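You operate a simulated robot arm through the tools that you are given. There is no shell and no other tool. Be economical: measure what you need, move in short steps, check, and stop when the job is done.

Carry out the task below with a simulated robot arm. There is one attempt and no reset: what you move stays moved.

Task
Take the amber glass bowl on the packed cartons by the sideboard and put it away on the window end of the ledge.

The check looks at the end state, three seconds after you hand in, the way a careful person would. Anything else that was tipped, shoved, dropped, spilled or broken makes it a failure.

Robot
A 6-joint arm with a two-finger parallel gripper, fixed in place. Base frame: the origin is at the foot of the arm, x ahead of it, y to its left, z up; the work surface is at about z = 0.76. Units: m, rad, N and s.
With the tool pointing down near the work surface it reaches from about 0.3 to 0.74 m from the base axis. Its first joint turns from -1.152 to 1.152 rad. Payload 2.45 kg.
The tool frame sits at the grasp point between the pads (the TCP): z along the fingers, y along the line on which they close. The tips reach 0.024 m beyond it. Largest opening 0.068 m; finger width 0.017, thickness 0.01; the body of the gripper, 0.04 by 0.07 m, starts 0.041 m behind the TCP.
Orientation is told as [roll, pitch, yaw] about the base's x, y, z axes, in that order, counted from this pose: with the fingers straight down and closing along the base's y, the tool's x points along the base's -x, its y along +y and its z along -z.

Tools
- The arm moves only by the tool play_rows. Its argument "steps" is a list of rows, each a list of 6 numbers: the shift along the tool's x, y, z in units of 40 mm (1.0 is 40 mm), then the turn, a rotation vector about the tool's x, y, z in units of 8 degrees (1.0 is 8 degrees). In form: [[tx, ty, tz, rx, ry, rz], ...]. A call has 1 to 12 rows; each row shifts and turns the commanded pose from where the row before left it, along the tool's axes as they then stand. "gripper" is the opening, from 0 (shut) to 1 (fully open), set as the call begins (left out, the last holds). A call with a number of a shift or a turn outside -1 to 1 is refused whole. Each row takes 0.2 s and may step no farther than 0.05 m and 0.15 rad from the row before; otherwise, or with a gripper value out of range, the whole call is refused. A pose out of reach is approached as far as the arm can. The call stops where the force on the tool passes 40 N (or 10 N more than at its start, if that is more) or the arm is blocked; 0.2 s more then pass. The fingers move at their own pace (about 0.108 m/s each) and stop on an object; they squeeze with about 41 N. The grip force told is the motor's: it shows also when the fingers shut on nothing. Time passes only in rows, and 0.2 s behind the last, so rows that do not move let the fingers close. The reply holds the time, the measured pose of the TCP, the force on the tool along the base axes, the opening and the grip force, in the units named above and with some noise.
- Cameras (640 x 400 px; columns grow to the right, rows downward): "scene" is fixed at [0.1739, 0.4275, 1.452]; the picture's right is [-0.65, -0.76, 0.00], its down [-0.51, 0.44, -0.74] and it looks along [0.56, -0.48, -0.68] (base axes); focal length 316 px, centre (320, 200). "wrist" rides on the gripper at [0.084, 0.011, -0.075] in the tool frame; the picture's right is [-0.13, 0.99, 0.00], its down [-0.60, -0.08, -0.79] and it looks along [-0.79, -0.10, 0.61] (tool axes); focal length 251 px, centre (320, 200). There is no depth. A picture from a camera that has moved, and an enlarged one, comes with that camera's place and axes in the base frame and with its lens.
- snapshot(camera): a new picture of that camera. It takes no simulated time.
- zoom(camera, box): a new picture of the part [left, top, right, bottom] of that camera's present view, enlarged. It takes no simulated time.
- hand_in(): hands the job in; it is judged then, once.

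Go step by step. Nothing tells you positions but the pictures and the camera data: compare them with the known pose of the tool, close in by small moves and look again before you grip or let go. The budget is 90 turns and 46 pictures, counting those below and the enlarged ones. Unless the task says otherwise, let go and move clear before handing in, and close with one line.

The tools are called after "Call:" by a JSON object that holds its "fn" and its "kwargs". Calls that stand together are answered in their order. play_rows: Moves the arm, as the interface text tells. Its arguments: {"type":"object","properties":{"steps":{"type":"array","items":{"type":"array","items":{"type":"number"}}},"gripper":{"type":"number"}},"required":["steps"]} The other tools are called the same way: snapshot (camera) takes a picture; zoom (camera, box) takes an enlarged picture of a part of a camera's view; hand_in () hands the job in.

At the start:

```text
clock: 0.0
ee_pos: [0.4603, 0.0659, 1.1325]
tool_rot: [-0.001, 0.0, 0.003]
contact_force: [-0.1, 0.0, -0.4]
opening: 0.0679
grip_force: 0.0
```

scene: 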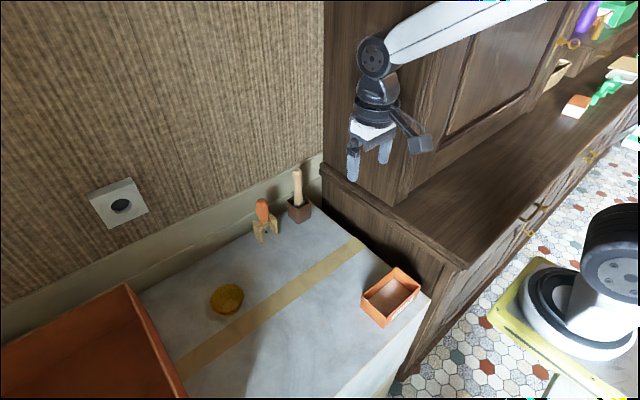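
wrist: 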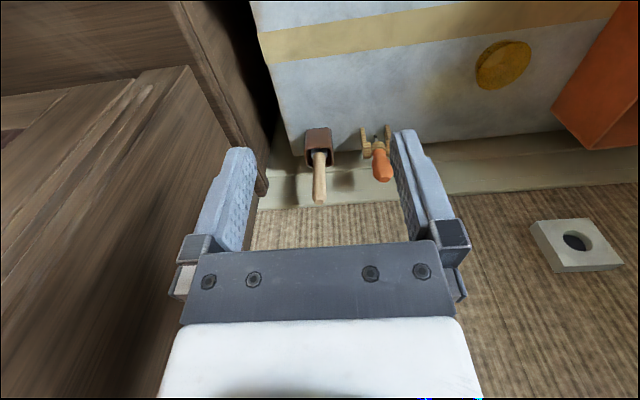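

The amber bowl sits on the taped white carton at about (0.61, 0.34). I still need to find the ledge and the window, so I'll look closer.

Call:
{"fn": "zoom", "kwargs": {"camera": "scene", "box": [0, 150, 400, 400]}}

Call:
{"fn": "zoom", "kwargs": {"camera": "scene", "box": [420, 0, 640, 200]}}

Call:
{"fn": "zoom", "kwargs": {"camera": "wrist", "box": [220, 0, 640, 280]}}

```text
1.60 times, centred on (200, 275) of scene
camera zoom: at [0.1739, 0.4275, 1.452], right [-0.65, -0.76, 0.0], down [-0.51, 0.44, -0.74], along [0.56, -0.48, -0.68], focal length 505 px, centre (512, 80)
```

zoom: 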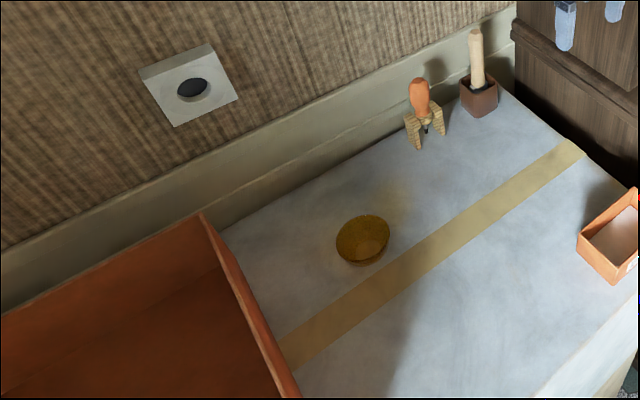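

```text
2.00 times, centred on (530, 100) of scene
camera zoom: at [0.1739, 0.4275, 1.452], right [-0.65, -0.76, 0.0], down [-0.51, 0.44, -0.74], along [0.56, -0.48, -0.68], focal length 631 px, centre (-100, 400)
```

zoom: 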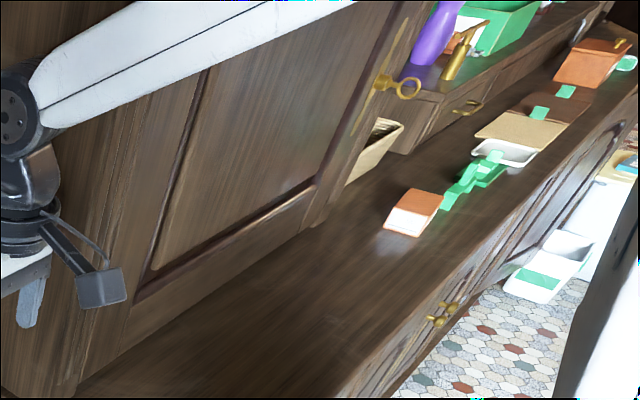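

```text
1.43 times, centred on (430, 140) of wrist
camera zoom: at [0.3767, 0.0773, 1.2075], right [0.13, 0.99, 0.0], down [0.6, -0.08, 0.79], along [0.79, -0.1, -0.61], focal length 359 px, centre (163, 286)
```

zoom: 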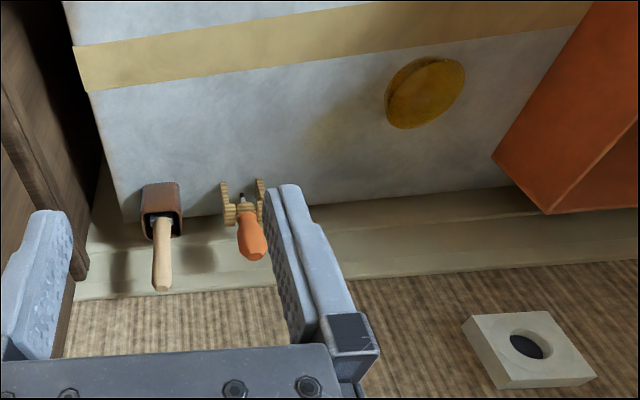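

The bowl is clear in these views, but the ledge and window aren't. I'll swing the wrist camera to the left to look around.

Call:
{"fn": "play_rows", "kwargs": {"steps": [[0, 0, 0, 0, 0, -1], [0, 0, 0, 0, 0, -1], [0, 0, 0, 0, 0, -1], [0, 0, 0, 0, 0, -1], [0, 0, 0, 0, 0, -1], [0, 0, 0, 0, 0, -1], [0, 0, 0, 0, 0, -1]]}}

Call:
{"fn": "snapshot", "kwargs": {"camera": "wrist"}}

```text
clock: 1.6
ee_pos: [0.4596, 0.066, 1.1328]
tool_rot: [0.001, -0.003, 0.98]
contact_force: [0.0, -0.6, 1.0]
opening: 0.0682
grip_force: 0.1
```

```text
40 pictures are left
camera wrist: at [0.4047, 0.0027, 1.2079], right [-0.75, 0.66, 0.0], down [0.4, 0.46, 0.79], along [0.52, 0.6, -0.61], focal length 251 px, centre (320, 200)
```

wrist: 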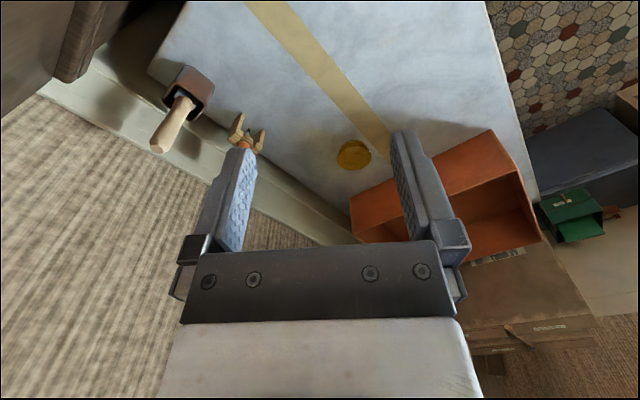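

Beyond the orange tray there are more cartons at the far left. I'll tilt up to see the wall and the room there.

Call:
{"fn": "play_rows", "kwargs": {"steps": [[0, 0, 0, 0, -1, 0], [0, 0, 0, 0, -1, 0], [0, 0, 0, 0, -1, 0], [0, 0, 0, 0, -1, 0], [0, 0, 0, 0, -1, 0]]}}

Call:
{"fn": "snapshot", "kwargs": {"camera": "wrist"}}

Call:
{"fn": "snapshot", "kwargs": {"camera": "scene"}}

```text
clock: 2.8
ee_pos: [0.4601, 0.0657, 1.134]
tool_rot: [-0.001, -0.701, 0.979]
contact_force: [0.1, -1.1, 0.3]
opening: 0.0681
grip_force: 0.1
```

```text
39 pictures are left
camera wrist: at [0.3888, -0.0214, 1.1356], right [-0.77, 0.64, 0.08], down [0.04, -0.08, 1.0], along [0.64, 0.77, 0.04], focal length 251 px, centre (320, 200)
```

wrist: 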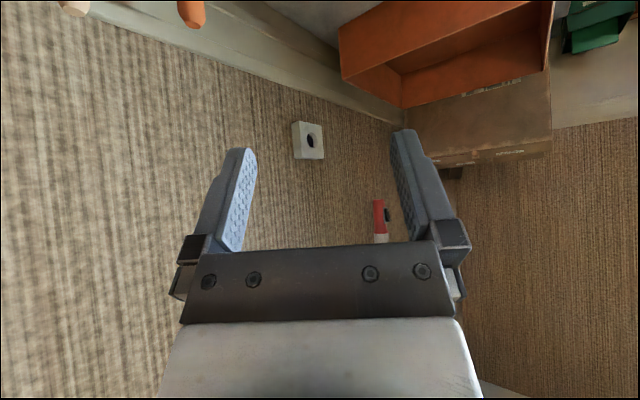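

```text
38 pictures are left
```

scene: 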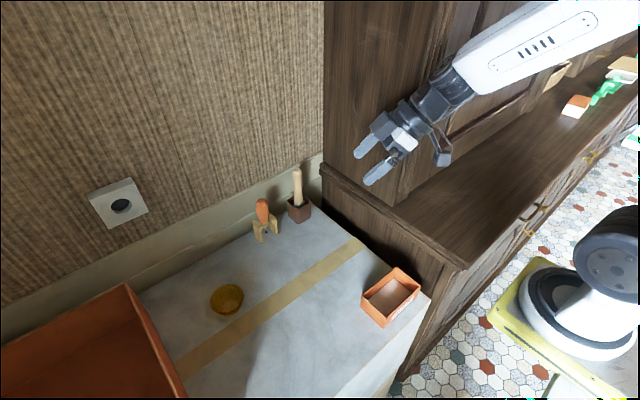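

There's only a corner wall on the left, with no window. I'll look to the right and further around.

Call:
{"fn": "play_rows", "kwargs": {"steps": [[0, 0, 0, 0, 1, 0], [0, 0, 0, 0, 1, 0], [0, 0, 0, 0, 1, 0], [0, 0, 0, 0, 1, 0], [0, 0, 0, 0, 1, 0], [0, 0, 0, 0, 0, 1], [0, 0, 0, 0, 0, 1], [0, 0, 0, 0, 0, 1], [0, 0, 0, 0, 0, 1], [0, 0, 0, 0, 0, 1], [0, 0, 0, 0, 0, 1], [0, 0, 0, 0, 0, 1]]}}

Call:
{"fn": "play_rows", "kwargs": {"steps": [[0, 0, 0, 0, 0, 1], [0, 0, 0, 0, 0, 1], [0, 0, 0, 0, 0, 1], [0, 0, 0, 0, 0, 1], [0, 0, 0, 0, 0, 1], [0, 0, 0, 0, 0, 1], [0, 0, 0, 0, 0, 1], [0, 0, 0, 0, 0, 1], [0, 0, 0, 0, 0, 1], [0, 0, 0, 0, -1, 0], [0, 0, 0, 0, -1, 0], [0, 0, 0, 0, -1, 0]]}}

Call:
{"fn": "snapshot", "kwargs": {"camera": "wrist"}}

```text
clock: 5.4
ee_pos: [0.4601, 0.0655, 1.1334]
tool_rot: [-0.001, -0.001, -0.001]
contact_force: [0.0, 0.1, 0.1]
opening: 0.068
grip_force: 0.1
```

```text
clock: 8.0
ee_pos: [0.4603, 0.068, 1.1316]
tool_rot: [0.001, -0.421, -1.256]
contact_force: [0.4, 0.5, 0.5]
opening: 0.0679
grip_force: 0.1
```

```text
37 pictures are left
camera wrist: at [0.438, 0.1723, 1.1658], right [0.98, 0.2, 0.05], down [-0.01, -0.24, 0.97], along [0.2, -0.95, -0.24], focal length 251 px, centre (320, 200)
```

wrist: 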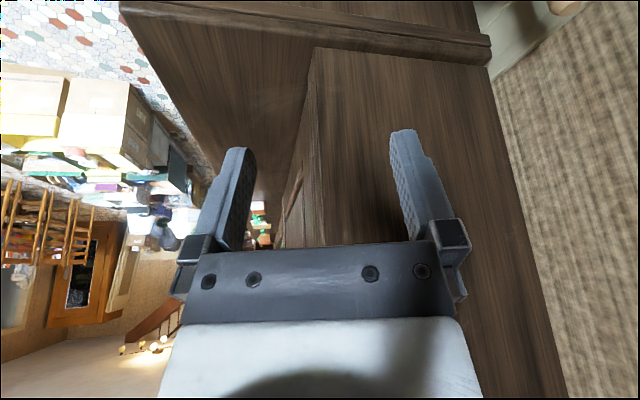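

This is the sideboard's side and the room beyond it. I'll zoom in on that part, then look far to the left and behind.

Call:
{"fn": "zoom", "kwargs": {"camera": "wrist", "box": [0, 0, 300, 400]}}

Call:
{"fn": "play_rows", "kwargs": {"steps": [[0, 0, 0, 0, 1, 0], [0, 0, 0, 0, 1, 0], [0, 0, 0, 0, 1, 0], [0, 0, 0, 0, 0, -1], [0, 0, 0, 0, 0, -1], [0, 0, 0, 0, 0, -1], [0, 0, 0, 0, 0, -1], [0, 0, 0, 0, 0, -1], [0, 0, 0, 0, 0, -1], [0, 0, 0, 0, 0, -1], [0, 0, 0, 0, 0, -1], [0, 0, 0, 0, 0, -1]]}}

Call:
{"fn": "play_rows", "kwargs": {"steps": [[0, 0, 0, 0, 0, -1], [0, 0, 0, 0, 0, -1], [0, 0, 0, 0, 0, -1], [0, 0, 0, 0, 0, -1], [0, 0, 0, 0, 0, -1], [0, 0, 0, 0, 0, -1], [0, 0, 0, 0, 0, -1], [0, 0, 0, 0, 0, -1], [0, 0, 0, 0, 0, -1], [0, 0, 0, 0, 0, -1], [0, 0, 0, 0, 0, -1], [0, 0, 0, 0, 0, -1]]}}

Call:
{"fn": "play_rows", "kwargs": {"steps": [[0, 0, 0, 0, -1, 0], [0, 0, 0, 0, -1, 0], [0, 0, 0, 0, -1, 0]]}}

Call:
{"fn": "snapshot", "kwargs": {"camera": "wrist"}}

```text
1.00 times, centred on (150, 200) of wrist
camera zoom: at [0.438, 0.1723, 1.1658], right [0.98, 0.2, 0.05], down [-0.01, -0.24, 0.97], along [0.2, -0.95, -0.24], focal length 251 px, centre (490, 200)
```

zoom: 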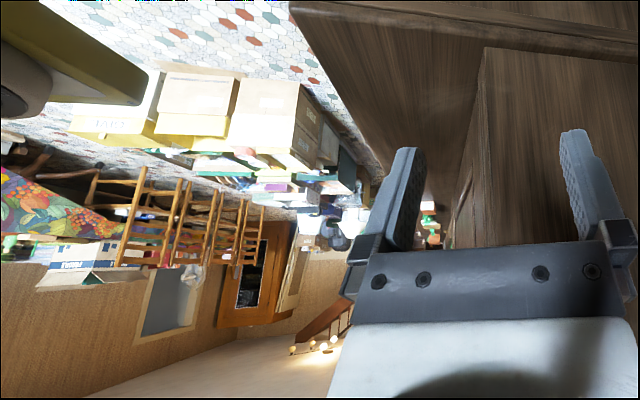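

```text
clock: 10.6
ee_pos: [0.461, 0.0663, 1.1318]
tool_rot: [0.0, -0.002, 0.004]
contact_force: [-0.4, 0.0, -0.6]
opening: 0.0681
grip_force: 0.1
```

```text
clock: 13.2
ee_pos: [0.4581, 0.0651, 1.1325]
tool_rot: [-0.003, 0.0, 1.678]
contact_force: [-0.1, -0.3, -0.2]
opening: 0.0679
grip_force: 0.1
```

```text
clock: 14.0
ee_pos: [0.4616, 0.0667, 1.1337]
tool_rot: [-0.001, -0.42, 1.678]
contact_force: [0.1, 0.6, 0.4]
opening: 0.068
grip_force: 0.0
```

```text
35 pictures are left
camera wrist: at [0.4619, -0.0414, 1.167], right [-1.0, 0.01, 0.05], down [0.05, 0.23, 0.97], along [0.0, 0.97, -0.23], focal length 251 px, centre (320, 200)
```

wrist: 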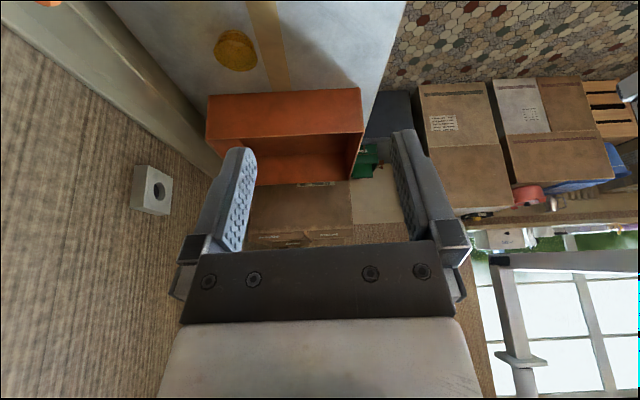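

The window is on the left (+y) side, so the "window end" is the +y end. The cream ledge along the wall behind the carton is the likely target, so I'll move the camera for a better look at it.

Call:
{"fn": "play_rows", "kwargs": {"steps": [[0, 0, 0, 0, 1, 0], [0, 0, 0, 0, 1, 0], [0, 0, 0, 0, 1, 0], [0, 0, 0, 0, 0, 1], [0, 0, 0, 0, 0, 1], [0, 0, 0, 0, 0, 1], [0, 0, 0, 0, 0, 1], [0, 0, 0, 0, 0, 1], [0, 0, 0, 0, 0, 1], [0, 0, 0, 0, 0, 1], [0, 0, 0, 0, 0, 1], [0, 0, 0, 0, 0, 1]]}}

Call:
{"fn": "play_rows", "kwargs": {"steps": [[0, 0, 0, 0, 0, 1], [0, 0, 0, 0, 0, 1], [0, 0, 0, 0, 0, 1], [0, 1, 0, 0, 0, 0], [0, 1, 0, 0, 0, 0], [0, 1, 0, 0, 0, 0], [0, 1, 0, 0, 0, 0], [0, 1, 0, 0, 0, 0], [0, 1, 0, 0, 0, 0]]}}

Call:
{"fn": "snapshot", "kwargs": {"camera": "wrist"}}

```text
clock: 16.6
ee_pos: [0.4604, 0.0648, 1.1331]
tool_rot: [0.001, -0.002, 0.417]
contact_force: [0.1, -0.1, 0.3]
opening: 0.0678
grip_force: 0.1
```

```text
clock: 18.6
ee_pos: [0.4607, 0.3101, 1.1318]
tool_rot: [0.0, 0.003, 0.002]
contact_force: [-0.7, 1.2, 0.5]
opening: 0.0681
grip_force: 0.0
```

```text
34 pictures are left
camera wrist: at [0.3771, 0.3204, 1.2052], right [0.13, 0.99, 0.0], down [0.6, -0.08, 0.79], along [0.79, -0.1, -0.61], focal length 251 px, centre (320, 200)
```

wrist: 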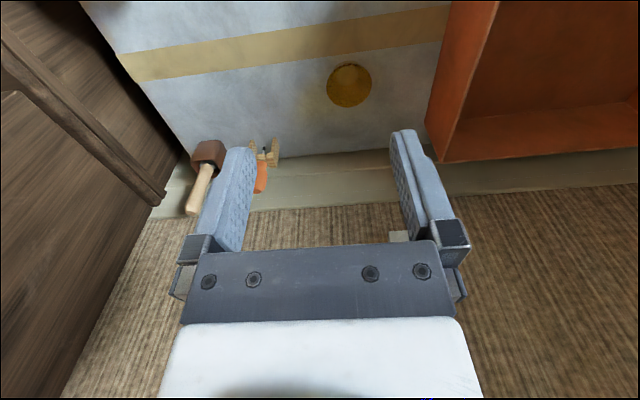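

I need parallax to get the ledge's height, so I'll lower the arm over clear space and look again.

Call:
{"fn": "play_rows", "kwargs": {"steps": [[0, -1, 0, 0, 0, 0], [0, -1, 0, 0, 0, 0], [0, 0, 1, 0, 0, 0], [0, 0, 1, 0, 0, 0], [0, 0, 1, 0, 0, 0], [0, 0, 1, 0, 0, 0], [0, 0, 1, 0, 0, 0], [0, 0, 1, 0, 0, 0]]}}

Call:
{"fn": "snapshot", "kwargs": {"camera": "wrist"}}

Call:
{"fn": "snapshot", "kwargs": {"camera": "scene"}}

```text
clock: 20.4
ee_pos: [0.4613, 0.2264, 0.8898]
tool_rot: [0.001, -0.001, 0.003]
contact_force: [-0.1, 0.0, 0.9]
opening: 0.0683
grip_force: 0.0
```

```text
33 pictures are left
camera wrist: at [0.3772, 0.2363, 0.9644], right [0.13, 0.99, 0.0], down [0.6, -0.08, 0.79], along [0.79, -0.1, -0.61], focal length 251 px, centre (320, 200)
```

wrist: 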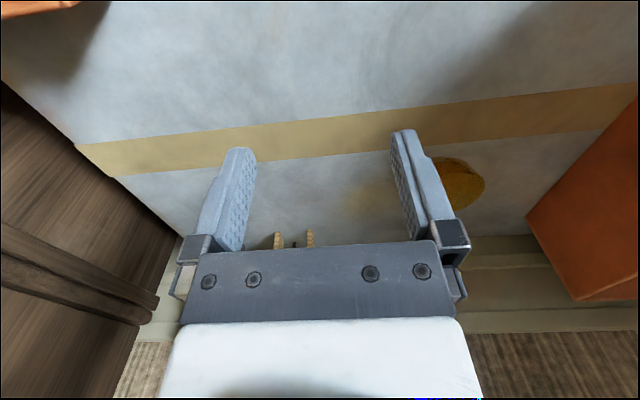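

```text
32 pictures are left
```

scene: 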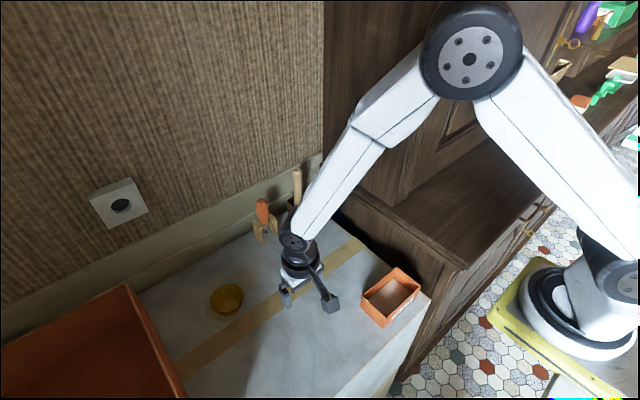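

The wall line comes out at about x=0.79, z=0.90, so the cream band is mostly above carton height. I'll zoom in for detail.

Call:
{"fn": "zoom", "kwargs": {"camera": "wrist", "box": [440, 200, 640, 360]}}

Call:
{"fn": "zoom", "kwargs": {"camera": "scene", "box": [0, 150, 240, 320]}}

Call:
{"fn": "zoom", "kwargs": {"camera": "scene", "box": [180, 130, 360, 250]}}

```text
2.50 times, centred on (540, 280) of wrist
camera zoom: at [0.3772, 0.2363, 0.9644], right [0.13, 0.99, 0.0], down [0.6, -0.08, 0.79], along [0.79, -0.1, -0.61], focal length 629 px, centre (-230, 0)
```

zoom: 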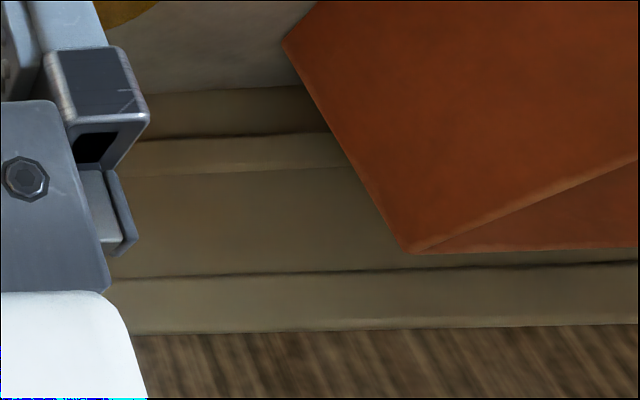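

```text
2.35 times, centred on (120, 235) of scene
camera zoom: at [0.1739, 0.4275, 1.452], right [-0.65, -0.76, 0.0], down [-0.51, 0.44, -0.74], along [0.56, -0.48, -0.68], focal length 742 px, centre (791, 118)
```

zoom: 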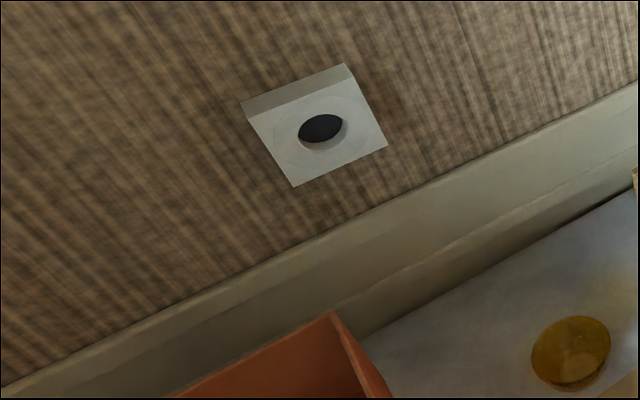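

```text
3.33 times, centred on (270, 190) of scene
camera zoom: at [0.1739, 0.4275, 1.452], right [-0.65, -0.76, 0.0], down [-0.51, 0.44, -0.74], along [0.56, -0.48, -0.68], focal length 1052 px, centre (487, 233)
```

zoom: 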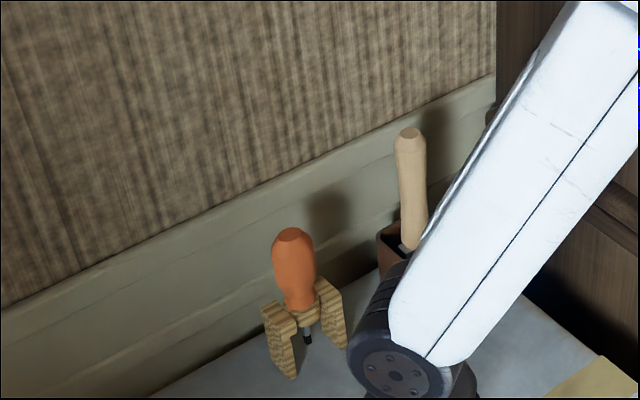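

The cream band is only vertical moulding about 1 cm deep. The sideboard's counter in front of the hutch (z≈0.87, x 0.28–0.51, near end at y≈-0.10) is the only real ledge within reach, and its window (+y) end is empty. Next I'll inspect the bowl for the grasp.

Call:
{"fn": "play_rows", "kwargs": {"steps": [[0, 1, 0, 0, 0, 0], [0, 1, 0, 0, 0, 0], [0, 1, 0, 0, 0, 0]]}}

Call:
{"fn": "zoom", "kwargs": {"camera": "wrist", "box": [220, 80, 460, 240]}}

Call:
{"fn": "zoom", "kwargs": {"camera": "scene", "box": [180, 260, 280, 330]}}

```text
clock: 21.2
ee_pos: [0.4586, 0.3432, 0.8919]
tool_rot: [0.001, 0.0, 0.001]
contact_force: [-0.3, -0.1, 0.8]
opening: 0.0681
grip_force: 0.0
```

```text
2.50 times, centred on (340, 160) of wrist
camera zoom: at [0.3752, 0.3541, 0.9672], right [0.13, 0.99, 0.0], down [0.6, -0.08, 0.79], along [0.79, -0.1, -0.61], focal length 629 px, centre (270, 300)
```

zoom: 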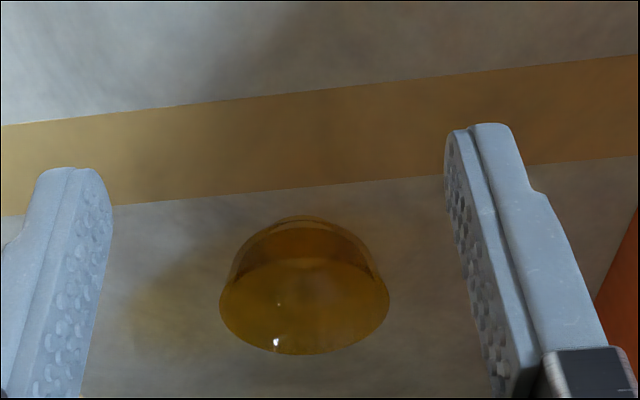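

```text
5.71 times, centred on (230, 295) of scene
camera zoom: at [0.1739, 0.4275, 1.452], right [-0.65, -0.76, 0.0], down [-0.51, 0.44, -0.74], along [0.56, -0.48, -0.68], focal length 1803 px, centre (834, -343)
```

zoom: 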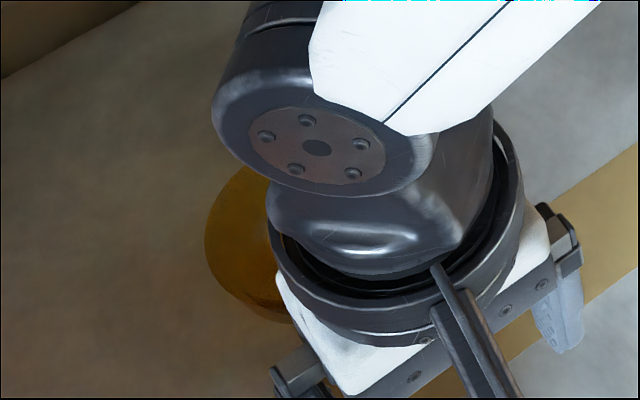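

The bowl is upright at about (0.606, 0.341) with its rim about 7.5 cm across at z≈0.80, wider than the gripper opens. I'll pinch the rim on the -y side with one finger inside, starting by hovering above it.

Call:
{"fn": "play_rows", "kwargs": {"gripper": 0.6, "steps": [[-1, 0, 0, 0, 0, 0], [-1, -0.95, 0, 0, 0, 0], [-1, 0, 0, 0, 0, 0], [-0.7, 0, 0, 0, 0, 0], [0, 0, 0.8, 0, 0, 0]]}}

Call:
{"fn": "snapshot", "kwargs": {"camera": "wrist"}}

Call:
{"fn": "zoom", "kwargs": {"camera": "scene", "box": [160, 220, 320, 330]}}

```text
refused: row 2 steps farther than a row can; nothing moved
```

```text
26 pictures are left
camera wrist: at [0.3752, 0.3541, 0.9672], right [0.13, 0.99, 0.0], down [0.6, -0.08, 0.79], along [0.79, -0.1, -0.61], focal length 251 px, centre (320, 200)
```

wrist: 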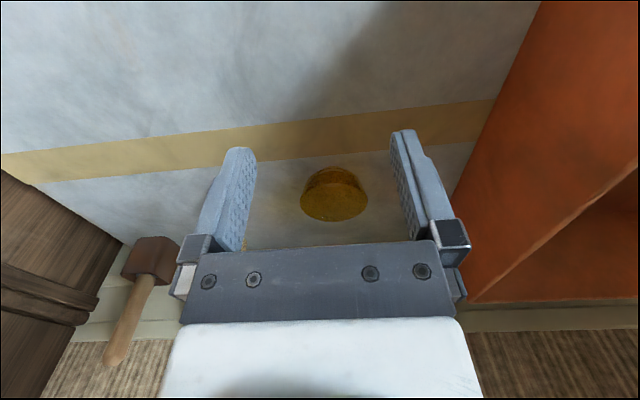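

```text
3.64 times, centred on (240, 275) of scene
camera zoom: at [0.1739, 0.4275, 1.452], right [-0.65, -0.76, 0.0], down [-0.51, 0.44, -0.74], along [0.56, -0.48, -0.68], focal length 1147 px, centre (611, -73)
```

zoom: 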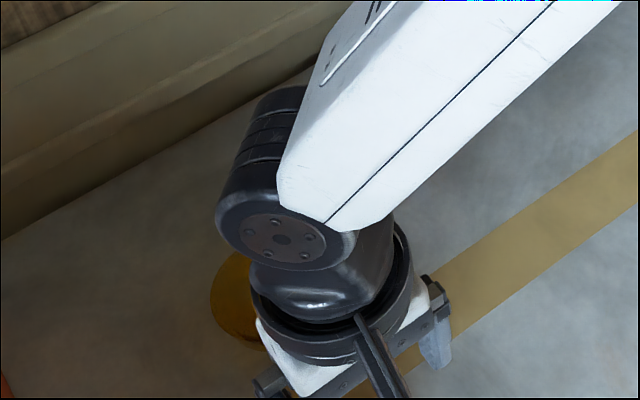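

That combined row was too long, so nothing moved. I'll split it into smaller steps.

Call:
{"fn": "play_rows", "kwargs": {"gripper": 0.6, "steps": [[0, -0.95, 0, 0, 0, 0], [-1, 0, 0, 0, 0, 0], [-1, 0, 0, 0, 0, 0], [-1, 0, 0, 0, 0, 0], [-0.7, 0, 0, 0, 0, 0], [0, 0, 0.8, 0, 0, 0]]}}

Call:
{"fn": "snapshot", "kwargs": {"camera": "wrist"}}

Call:
{"fn": "zoom", "kwargs": {"camera": "scene", "box": [160, 220, 320, 330]}}

```text
clock: 22.6
ee_pos: [0.6067, 0.3084, 0.8582]
tool_rot: [-0.001, 0.0, 0.004]
contact_force: [-0.3, 0.2, 1.4]
opening: 0.041
grip_force: 0.1
```

```text
24 pictures are left
camera wrist: at [0.5236, 0.3197, 0.9322], right [0.13, 0.99, 0.0], down [0.6, -0.08, 0.79], along [0.79, -0.1, -0.61], focal length 251 px, centre (320, 200)
```

wrist: 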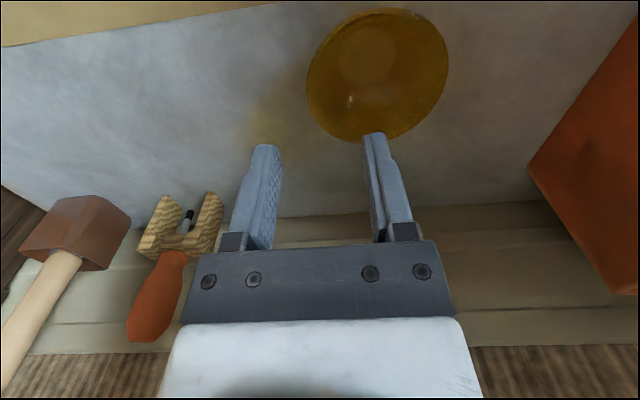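

```text
3.64 times, centred on (240, 275) of scene
camera zoom: at [0.1739, 0.4275, 1.452], right [-0.65, -0.76, 0.0], down [-0.51, 0.44, -0.74], along [0.56, -0.48, -0.68], focal length 1147 px, centre (611, -73)
```

zoom: 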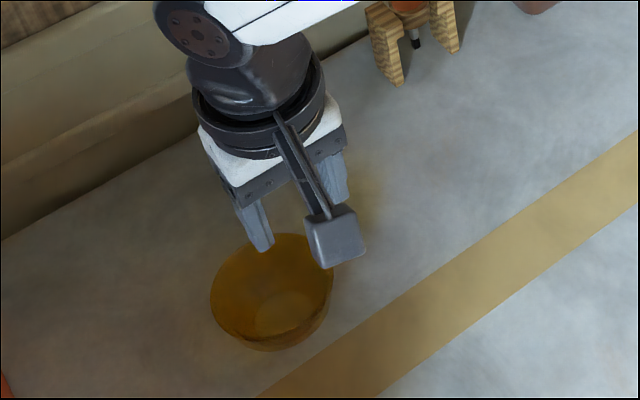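

The rim centre is at about (0.600, 0.343), radius 0.038. I'll nudge 7 mm in x and come down to just above the grasp height.

Call:
{"fn": "play_rows", "kwargs": {"steps": [[0.16, 0, 0, 0, 0, 0], [0, 0, 0.6, 0, 0, 0], [0, 0, 0.5, 0, 0, 0]]}}

Call:
{"fn": "snapshot", "kwargs": {"camera": "wrist"}}

Call:
{"fn": "zoom", "kwargs": {"camera": "scene", "box": [180, 250, 280, 320]}}

```text
clock: 23.4
ee_pos: [0.6023, 0.3091, 0.8155]
tool_rot: [0.002, -0.001, 0.002]
contact_force: [0.0, 0.2, 0.2]
opening: 0.0409
grip_force: 0.0
```

```text
22 pictures are left
camera wrist: at [0.5186, 0.3199, 0.8896], right [0.13, 0.99, 0.0], down [0.6, -0.08, 0.79], along [0.79, -0.1, -0.61], focal length 251 px, centre (320, 200)
```

wrist: 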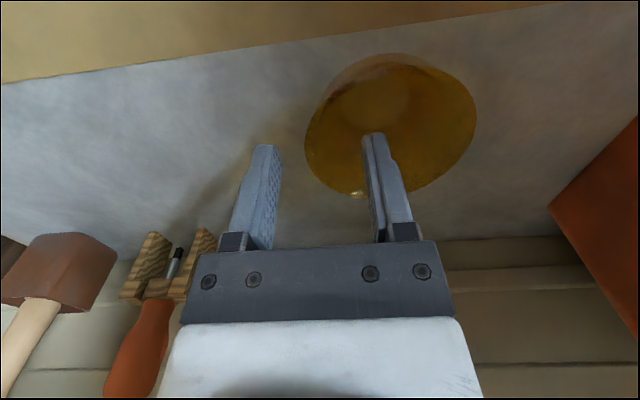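

```text
5.71 times, centred on (230, 285) of scene
camera zoom: at [0.1739, 0.4275, 1.452], right [-0.65, -0.76, 0.0], down [-0.51, 0.44, -0.74], along [0.56, -0.48, -0.68], focal length 1803 px, centre (834, -286)
```

zoom: 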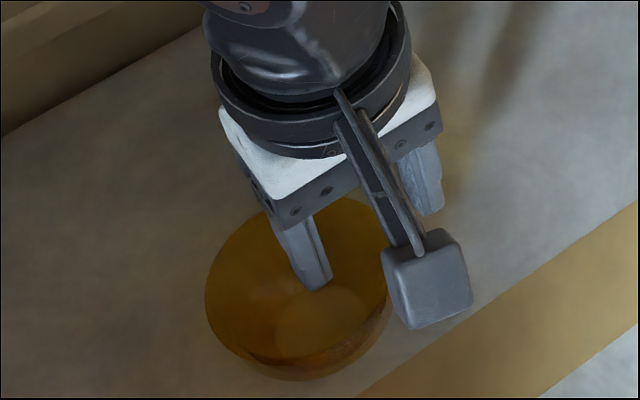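

One finger is inside the bowl and the other outside. I'll descend another 14 mm and close.

Call:
{"fn": "play_rows", "kwargs": {"steps": [[0, 0, 0.2, 0, 0, 0], [0, 0, 0.15, 0, 0, 0]]}}

Call:
{"fn": "play_rows", "kwargs": {"gripper": 0, "steps": [[0, 0, 0, 0, 0, 0], [0, 0, 0, 0, 0, 0], [0, 0, 0, 0, 0, 0]]}}

Call:
{"fn": "snapshot", "kwargs": {"camera": "wrist"}}

```text
clock: 24.0
ee_pos: [0.6026, 0.3085, 0.8023]
tool_rot: [-0.001, -0.002, 0.002]
contact_force: [0.5, 0.6, -0.1]
opening: 0.0411
grip_force: 0.1
```

```text
clock: 24.8
ee_pos: [0.6028, 0.3098, 0.8047]
tool_rot: [0.003, -0.003, 0.003]
contact_force: [-4.6, 1.5, 15.1]
opening: 0.0084
grip_force: 30.7
```

```text
20 pictures are left
camera wrist: at [0.5191, 0.3206, 0.8784], right [0.13, 0.99, 0.0], down [0.6, -0.08, 0.79], along [0.79, -0.1, -0.61], focal length 251 px, centre (320, 200)
```

wrist: 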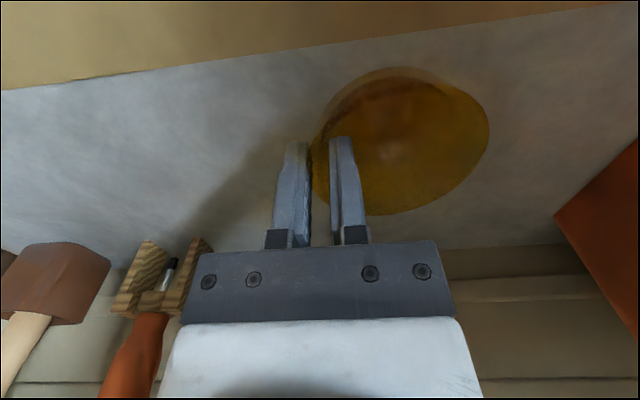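

The rim is gripped (opening 8 mm). I'll lift gently and check.

Call:
{"fn": "play_rows", "kwargs": {"steps": [[0, 0, -0.3, 0, 0, 0], [0, 0, -0.5, 0, 0, 0], [0, 0, -0.5, 0, 0, 0]]}}

Call:
{"fn": "snapshot", "kwargs": {"camera": "wrist"}}

Call:
{"fn": "zoom", "kwargs": {"camera": "scene", "box": [160, 220, 320, 330]}}

```text
clock: 25.6
ee_pos: [0.6017, 0.3053, 0.8554]
tool_rot: [-0.001, -0.002, 0.001]
contact_force: [-0.1, -0.7, -2.5]
opening: 0.0032
grip_force: 27.0
```

```text
19 pictures are left
camera wrist: at [0.518, 0.3169, 0.9295], right [0.13, 0.99, 0.0], down [0.6, -0.08, 0.79], along [0.79, -0.1, -0.61], focal length 251 px, centre (320, 200)
```

wrist: 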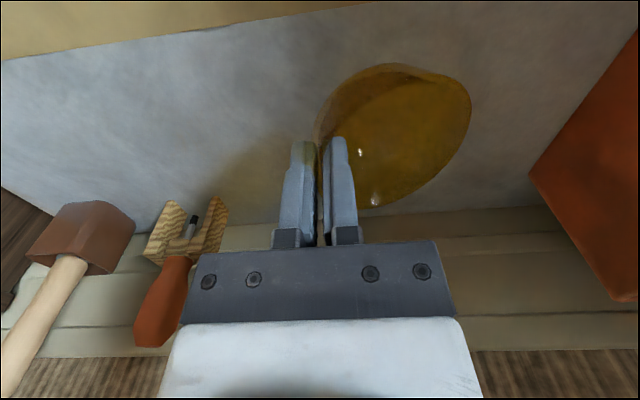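

```text
3.64 times, centred on (240, 275) of scene
camera zoom: at [0.1739, 0.4275, 1.452], right [-0.65, -0.76, 0.0], down [-0.51, 0.44, -0.74], along [0.56, -0.48, -0.68], focal length 1147 px, centre (611, -73)
```

zoom: 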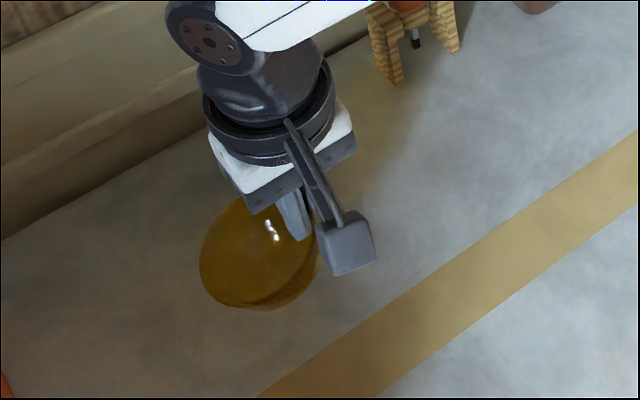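

The bowl is held securely but tilted, with its +y side low, because the pads lie flush with the sloped wall. I'll raise it, pull back in x, and look at the tilt.

Call:
{"fn": "play_rows", "kwargs": {"steps": [[0, 0, -0.8, 0, 0, 0], [0, 0, -0.8, 0, 0, 0], [0, 0, -0.8, 0, 0, 0], [0, 0, -0.8, 0, 0, 0], [0, 0, -0.8, 0, 0, 0], [0.8, 0, -0.4, 0, 0, 0], [0.8, 0, 0, 0, 0, 0], [0.8, 0, 0, 0, 0, 0], [0.8, 0, 0, 0, 0, 0], [0.8, 0, 0, 0, 0, 0], [0.8, 0, 0, 0, 0, 0]]}}

Call:
{"fn": "play_rows", "kwargs": {"steps": [[0, -0.9, 0, 0, 0, 0], [0, -0.9, 0, 0, 0, 0], [0, -0.9, 0, 0, 0, 0], [0, -0.9, 0, 0, 0, 0], [0, -0.9, 0, 0, 0, 0], [0, -0.9, 0, 0, 0, 0]]}}

Call:
{"fn": "snapshot", "kwargs": {"camera": "scene"}}

Call:
{"fn": "snapshot", "kwargs": {"camera": "wrist"}}

```text
clock: 28.0
ee_pos: [0.4078, 0.3095, 1.0314]
tool_rot: [0.002, 0.0, 0.002]
contact_force: [-0.6, 0.1, -2.0]
opening: 0.003
grip_force: 27.1
```

```text
clock: 29.4
ee_pos: [0.409, 0.0914, 1.0318]
tool_rot: [-0.001, 0.0, 0.002]
contact_force: [-0.4, 0.3, -1.3]
opening: 0.0032
grip_force: 27.1
```

```text
17 pictures are left
```

scene: 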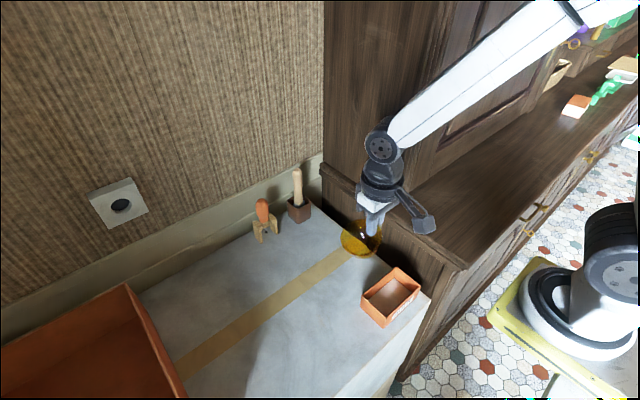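

```text
16 pictures are left
camera wrist: at [0.3256, 0.1028, 1.1059], right [0.13, 0.99, 0.0], down [0.6, -0.08, 0.79], along [0.79, -0.1, -0.61], focal length 251 px, centre (320, 200)
```

wrist: 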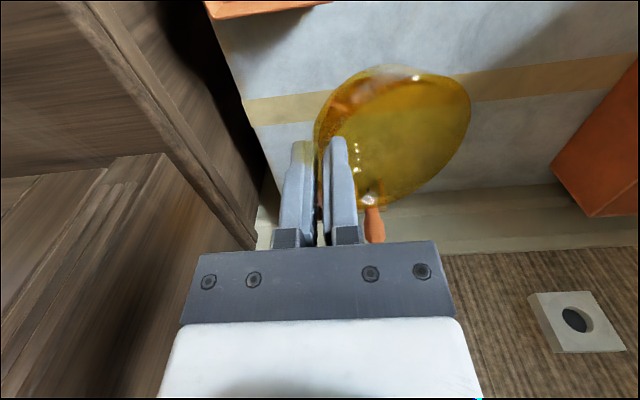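

The tilt is about 20–25°. I'll roll the tool to level the bowl and check it against the scene view.

Call:
{"fn": "play_rows", "kwargs": {"steps": [[0, 0, 0, -0.9, 0, 0], [0, 0, 0, -0.9, 0, 0], [0, 0, 0, -0.95, 0, 0]]}}

Call:
{"fn": "zoom", "kwargs": {"camera": "scene", "box": [310, 180, 430, 280]}}

Call:
{"fn": "snapshot", "kwargs": {"camera": "wrist"}}

```text
clock: 30.2
ee_pos: [0.4099, 0.0922, 1.0304]
tool_rot: [0.386, -0.003, -0.002]
contact_force: [-0.6, -0.8, -1.0]
opening: 0.0032
grip_force: 26.7
```

```text
4.00 times, centred on (370, 230) of scene
camera zoom: at [0.1739, 0.4275, 1.452], right [-0.65, -0.76, 0.0], down [-0.51, 0.44, -0.74], along [0.56, -0.48, -0.68], focal length 1262 px, centre (120, 80)
```

zoom: 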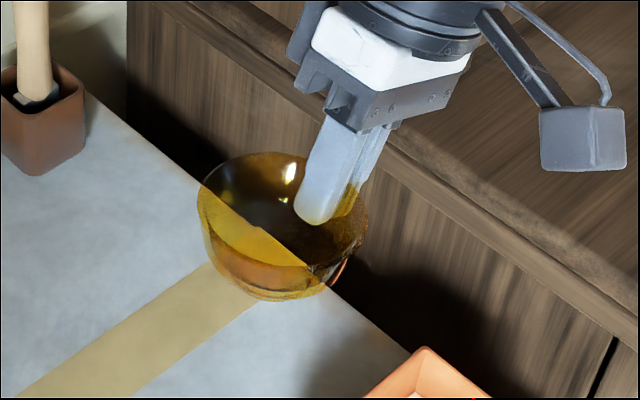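

```text
14 pictures are left
camera wrist: at [0.3264, 0.0741, 1.1042], right [0.13, 0.92, 0.37], down [0.6, -0.37, 0.71], along [0.79, 0.13, -0.6], focal length 251 px, centre (320, 200)
```

wrist: 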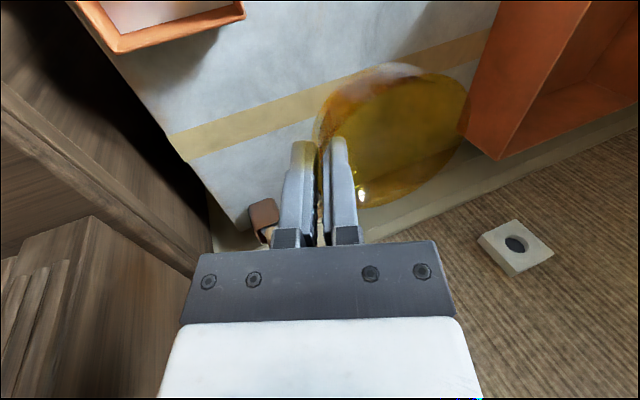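

It's close to level. I'll zoom in to judge what tilt remains.

Call:
{"fn": "zoom", "kwargs": {"camera": "scene", "box": [350, 212, 410, 260]}}

Call:
{"fn": "zoom", "kwargs": {"camera": "wrist", "box": [290, 50, 490, 220]}}

```text
8.33 times, centred on (380, 236) of scene
camera zoom: at [0.1739, 0.4275, 1.452], right [-0.65, -0.76, 0.0], down [-0.51, 0.44, -0.74], along [0.56, -0.48, -0.68], focal length 2629 px, centre (-180, -100)
```

zoom: 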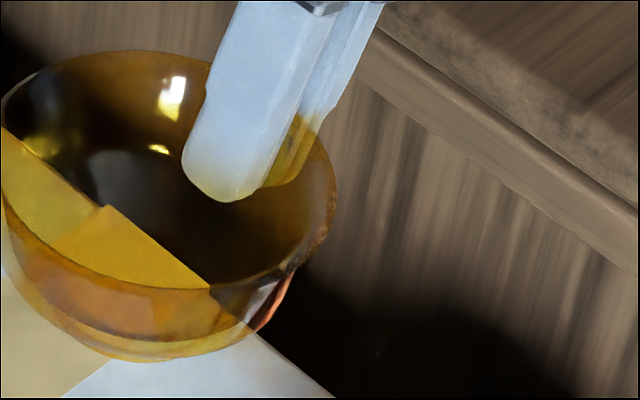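

```text
2.35 times, centred on (390, 135) of wrist
camera zoom: at [0.3264, 0.0741, 1.1042], right [0.13, 0.92, 0.37], down [0.6, -0.37, 0.71], along [0.79, 0.13, -0.6], focal length 592 px, centre (155, 353)
```

zoom: 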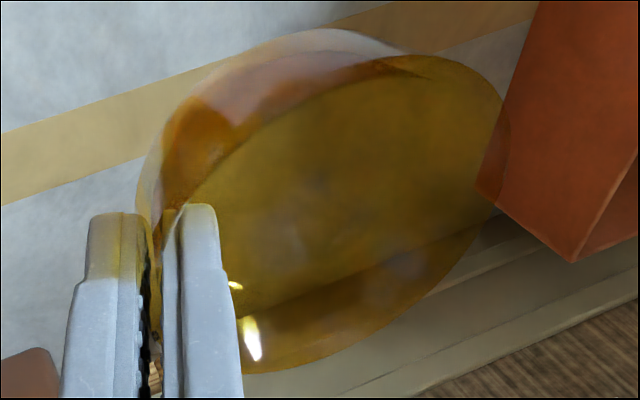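

Fitting the rim ellipse shows about 7° too much roll. I'll correct that and move level over the window end of the ledge.

Call:
{"fn": "play_rows", "kwargs": {"steps": [[0, 0, 0, 0.87, 0, 0], [0.04, -0.829, -0.224, 0, 0, 0], [0.04, -0.829, -0.224, 0, 0, 0], [0.04, -0.829, -0.224, 0, 0, 0], [0.04, -0.829, -0.224, 0, 0, 0], [0.04, -0.829, -0.224, 0, 0, 0], [0.04, -0.829, -0.224, 0, 0, 0], [0.04, -0.829, -0.224, 0, 0, 0], [0.04, -0.829, -0.224, 0, 0, 0], [0.04, -0.829, -0.224, 0, 0, 0]]}}

Call:
{"fn": "snapshot", "kwargs": {"camera": "scene"}}

Call:
{"fn": "snapshot", "kwargs": {"camera": "wrist"}}

```text
clock: 32.4
ee_pos: [0.3959, -0.2184, 1.0296]
tool_rot: [0.263, 0.0, 0.001]
contact_force: [1.0, 0.8, -1.2]
opening: 0.0032
grip_force: 26.6
```

```text
11 pictures are left
```

scene: 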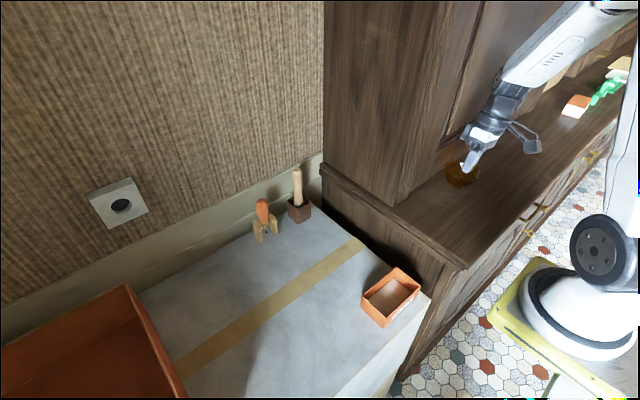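

```text
10 pictures are left
camera wrist: at [0.3117, -0.227, 1.1055], right [0.13, 0.96, 0.26], down [0.6, -0.28, 0.75], along [0.79, 0.06, -0.61], focal length 251 px, centre (320, 200)
```

wrist: 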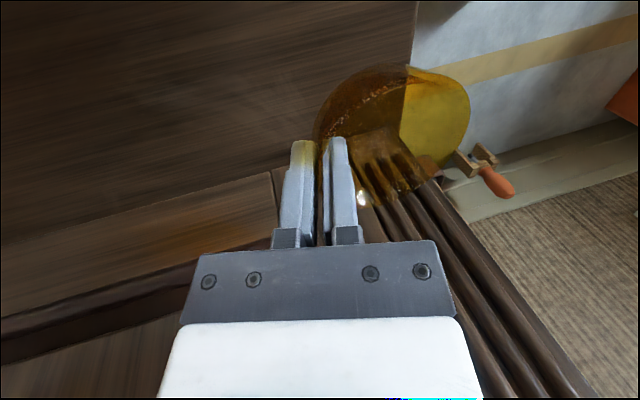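

The bowl is level and above the window end of the counter. I'll lower it to just above the surface and check.

Call:
{"fn": "play_rows", "kwargs": {"steps": [[0, -0.195, 0.724, 0, 0, 0], [0, -0.195, 0.724, 0, 0, 0], [0, -0.195, 0.724, 0, 0, 0]]}}

Call:
{"fn": "zoom", "kwargs": {"camera": "scene", "box": [410, 120, 530, 220]}}

```text
clock: 33.2
ee_pos: [0.3954, -0.2176, 0.9411]
tool_rot: [0.263, -0.003, 0.0]
contact_force: [0.7, -0.2, -1.8]
opening: 0.0033
grip_force: 27.2
```

```text
4.00 times, centred on (470, 170) of scene
camera zoom: at [0.1739, 0.4275, 1.452], right [-0.65, -0.76, 0.0], down [-0.51, 0.44, -0.74], along [0.56, -0.48, -0.68], focal length 1262 px, centre (-280, 320)
```

zoom: 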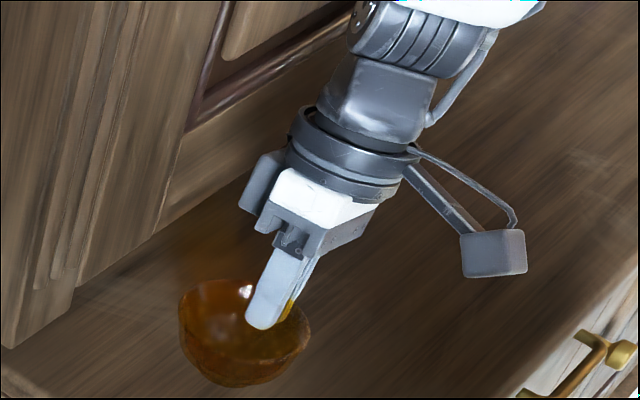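

The bowl is level and a few centimetres above the counter. I'll lower it in small steps and watch the force.

Call:
{"fn": "play_rows", "kwargs": {"steps": [[0, -0.052, 0.193, 0, 0, 0], [0, -0.052, 0.193, 0, 0, 0]]}}

Call:
{"fn": "play_rows", "kwargs": {"steps": [[0, -0.026, 0.0966, 0, 0, 0]]}}

Call:
{"fn": "play_rows", "kwargs": {"steps": [[0, -0.026, 0.0966, 0, 0, 0]]}}

```text
clock: 33.8
ee_pos: [0.3947, -0.2175, 0.9241]
tool_rot: [0.264, 0.001, -0.001]
contact_force: [-0.2, -0.7, -1.3]
opening: 0.003
grip_force: 26.6
```

```text
clock: 34.2
ee_pos: [0.3966, -0.2175, 0.9216]
tool_rot: [0.262, -0.003, 0.0]
contact_force: [-4.8, -5.3, 18.9]
opening: 0.0033
grip_force: 27.0
```

```text
clock: 34.6
ee_pos: [0.3966, -0.2169, 0.9177]
tool_rot: [0.264, -0.002, 0.001]
contact_force: [-3.1, 0.7, 20.4]
opening: 0.0036
grip_force: 27.5
```

There's contact at z≈0.92, about 20 N. I'll check the seating before releasing.

Call:
{"fn": "zoom", "kwargs": {"camera": "scene", "box": [430, 160, 510, 220]}}

```text
6.67 times, centred on (470, 190) of scene
camera zoom: at [0.1735, 0.4276, 1.452], right [-0.65, -0.76, 0.0], down [-0.51, 0.44, -0.74], along [0.56, -0.48, -0.68], focal length 2103 px, centre (-680, 267)
```

zoom: 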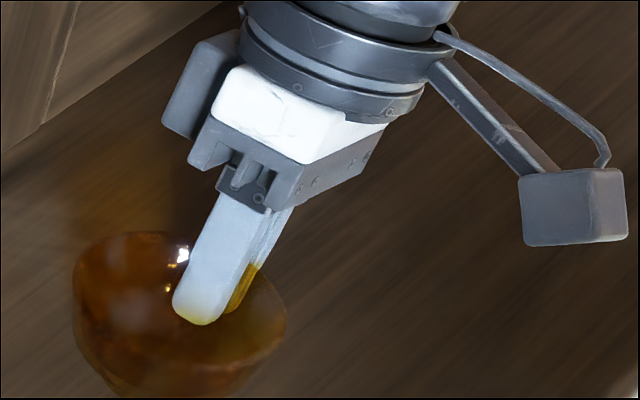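

The bowl is seated and looks level. I'll open slightly and retract along the fingers.

Call:
{"fn": "play_rows", "kwargs": {"gripper": 0.3, "steps": [[0, 0, 0, 0, 0, 0], [0, 0, 0, 0, 0, 0]]}}

Call:
{"fn": "zoom", "kwargs": {"camera": "scene", "box": [430, 160, 510, 220]}}

Call:
{"fn": "snapshot", "kwargs": {"camera": "wrist"}}

```text
clock: 35.2
ee_pos: [0.3955, -0.2169, 0.9171]
tool_rot: [0.263, -0.001, 0.002]
contact_force: [0.2, -0.1, 0.1]
opening: 0.0204
grip_force: 0.0
```

```text
6.67 times, centred on (470, 190) of scene
camera zoom: at [0.1739, 0.4275, 1.452], right [-0.65, -0.76, 0.0], down [-0.51, 0.44, -0.74], along [0.56, -0.48, -0.68], focal length 2103 px, centre (-680, 267)
```

zoom: 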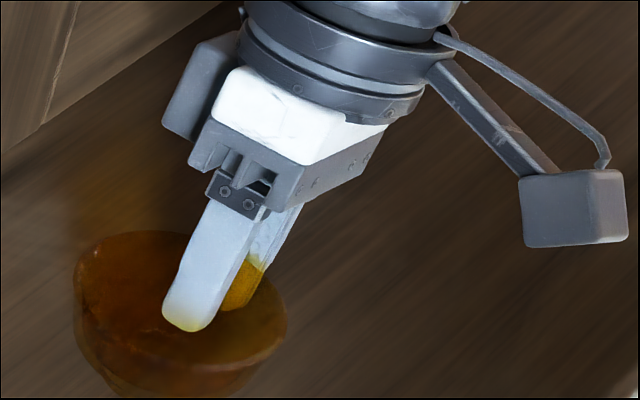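

```text
6 pictures are left
camera wrist: at [0.3125, -0.2258, 0.9917], right [0.13, 0.96, 0.26], down [0.6, -0.28, 0.75], along [0.79, 0.06, -0.61], focal length 251 px, centre (320, 200)
```

wrist: 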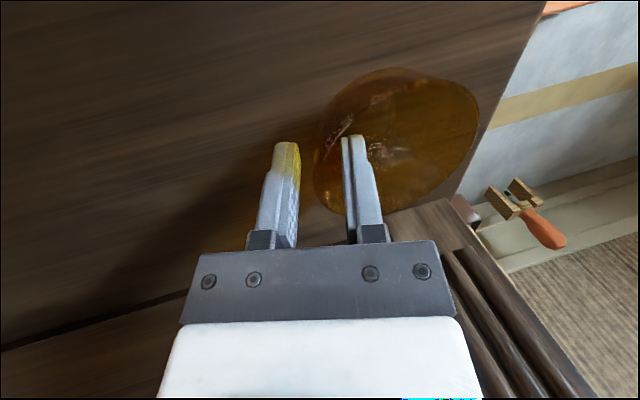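

It's released without disturbance. I'll retract along the fingers, then go up and clear.

Call:
{"fn": "play_rows", "kwargs": {"steps": [[0, 0, -0.5, 0, 0, 0], [0, 0, -0.5, 0, 0, 0], [0, 0, -0.8, 0, 0, 0], [0, 0, -0.9, 0, 0, 0], [0.5, 0, -0.8, 0, 0, 0], [0.5, 0, -0.8, 0, 0, 0]]}}

Call:
{"fn": "snapshot", "kwargs": {"camera": "scene"}}

Call:
{"fn": "zoom", "kwargs": {"camera": "scene", "box": [390, 130, 530, 250]}}

```text
clock: 36.6
ee_pos: [0.3543, -0.2627, 1.0846]
tool_rot: [0.264, 0.001, 0.002]
contact_force: [0.1, -0.4, 0.9]
opening: 0.0205
grip_force: 0.0
```

```text
5 pictures are left
```

scene: 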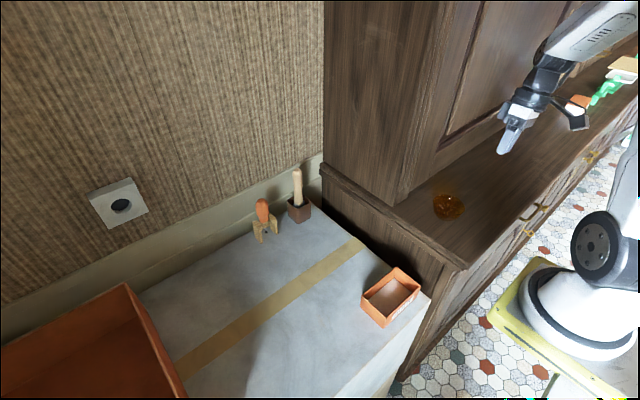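

```text
3.33 times, centred on (460, 190) of scene
camera zoom: at [0.1739, 0.4275, 1.452], right [-0.65, -0.76, 0.0], down [-0.51, 0.44, -0.74], along [0.56, -0.48, -0.68], focal length 1052 px, centre (-147, 233)
```

zoom: 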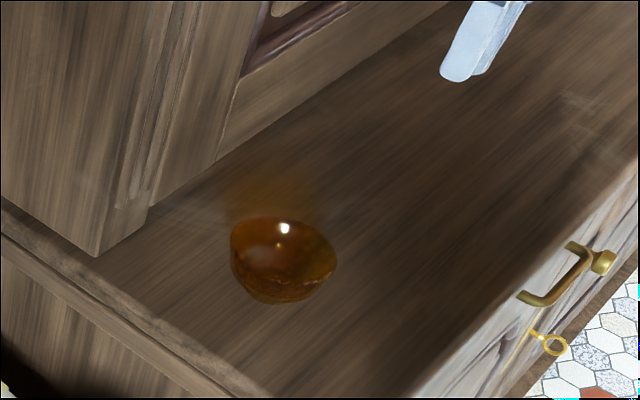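

The bowl is upright and stable on the window end of the sideboard's ledge. Nothing else was moved and the arm is clear, so I'm handing in.

Call:
{"fn": "hand_in", "kwargs": {}}

```text
The job is handed in.
```

I put the amber bowl upright on the window end of the sideboard's ledge, taking "the ledge" to be the counter in front of the hutch, and the last pictures show nothing else disturbed.
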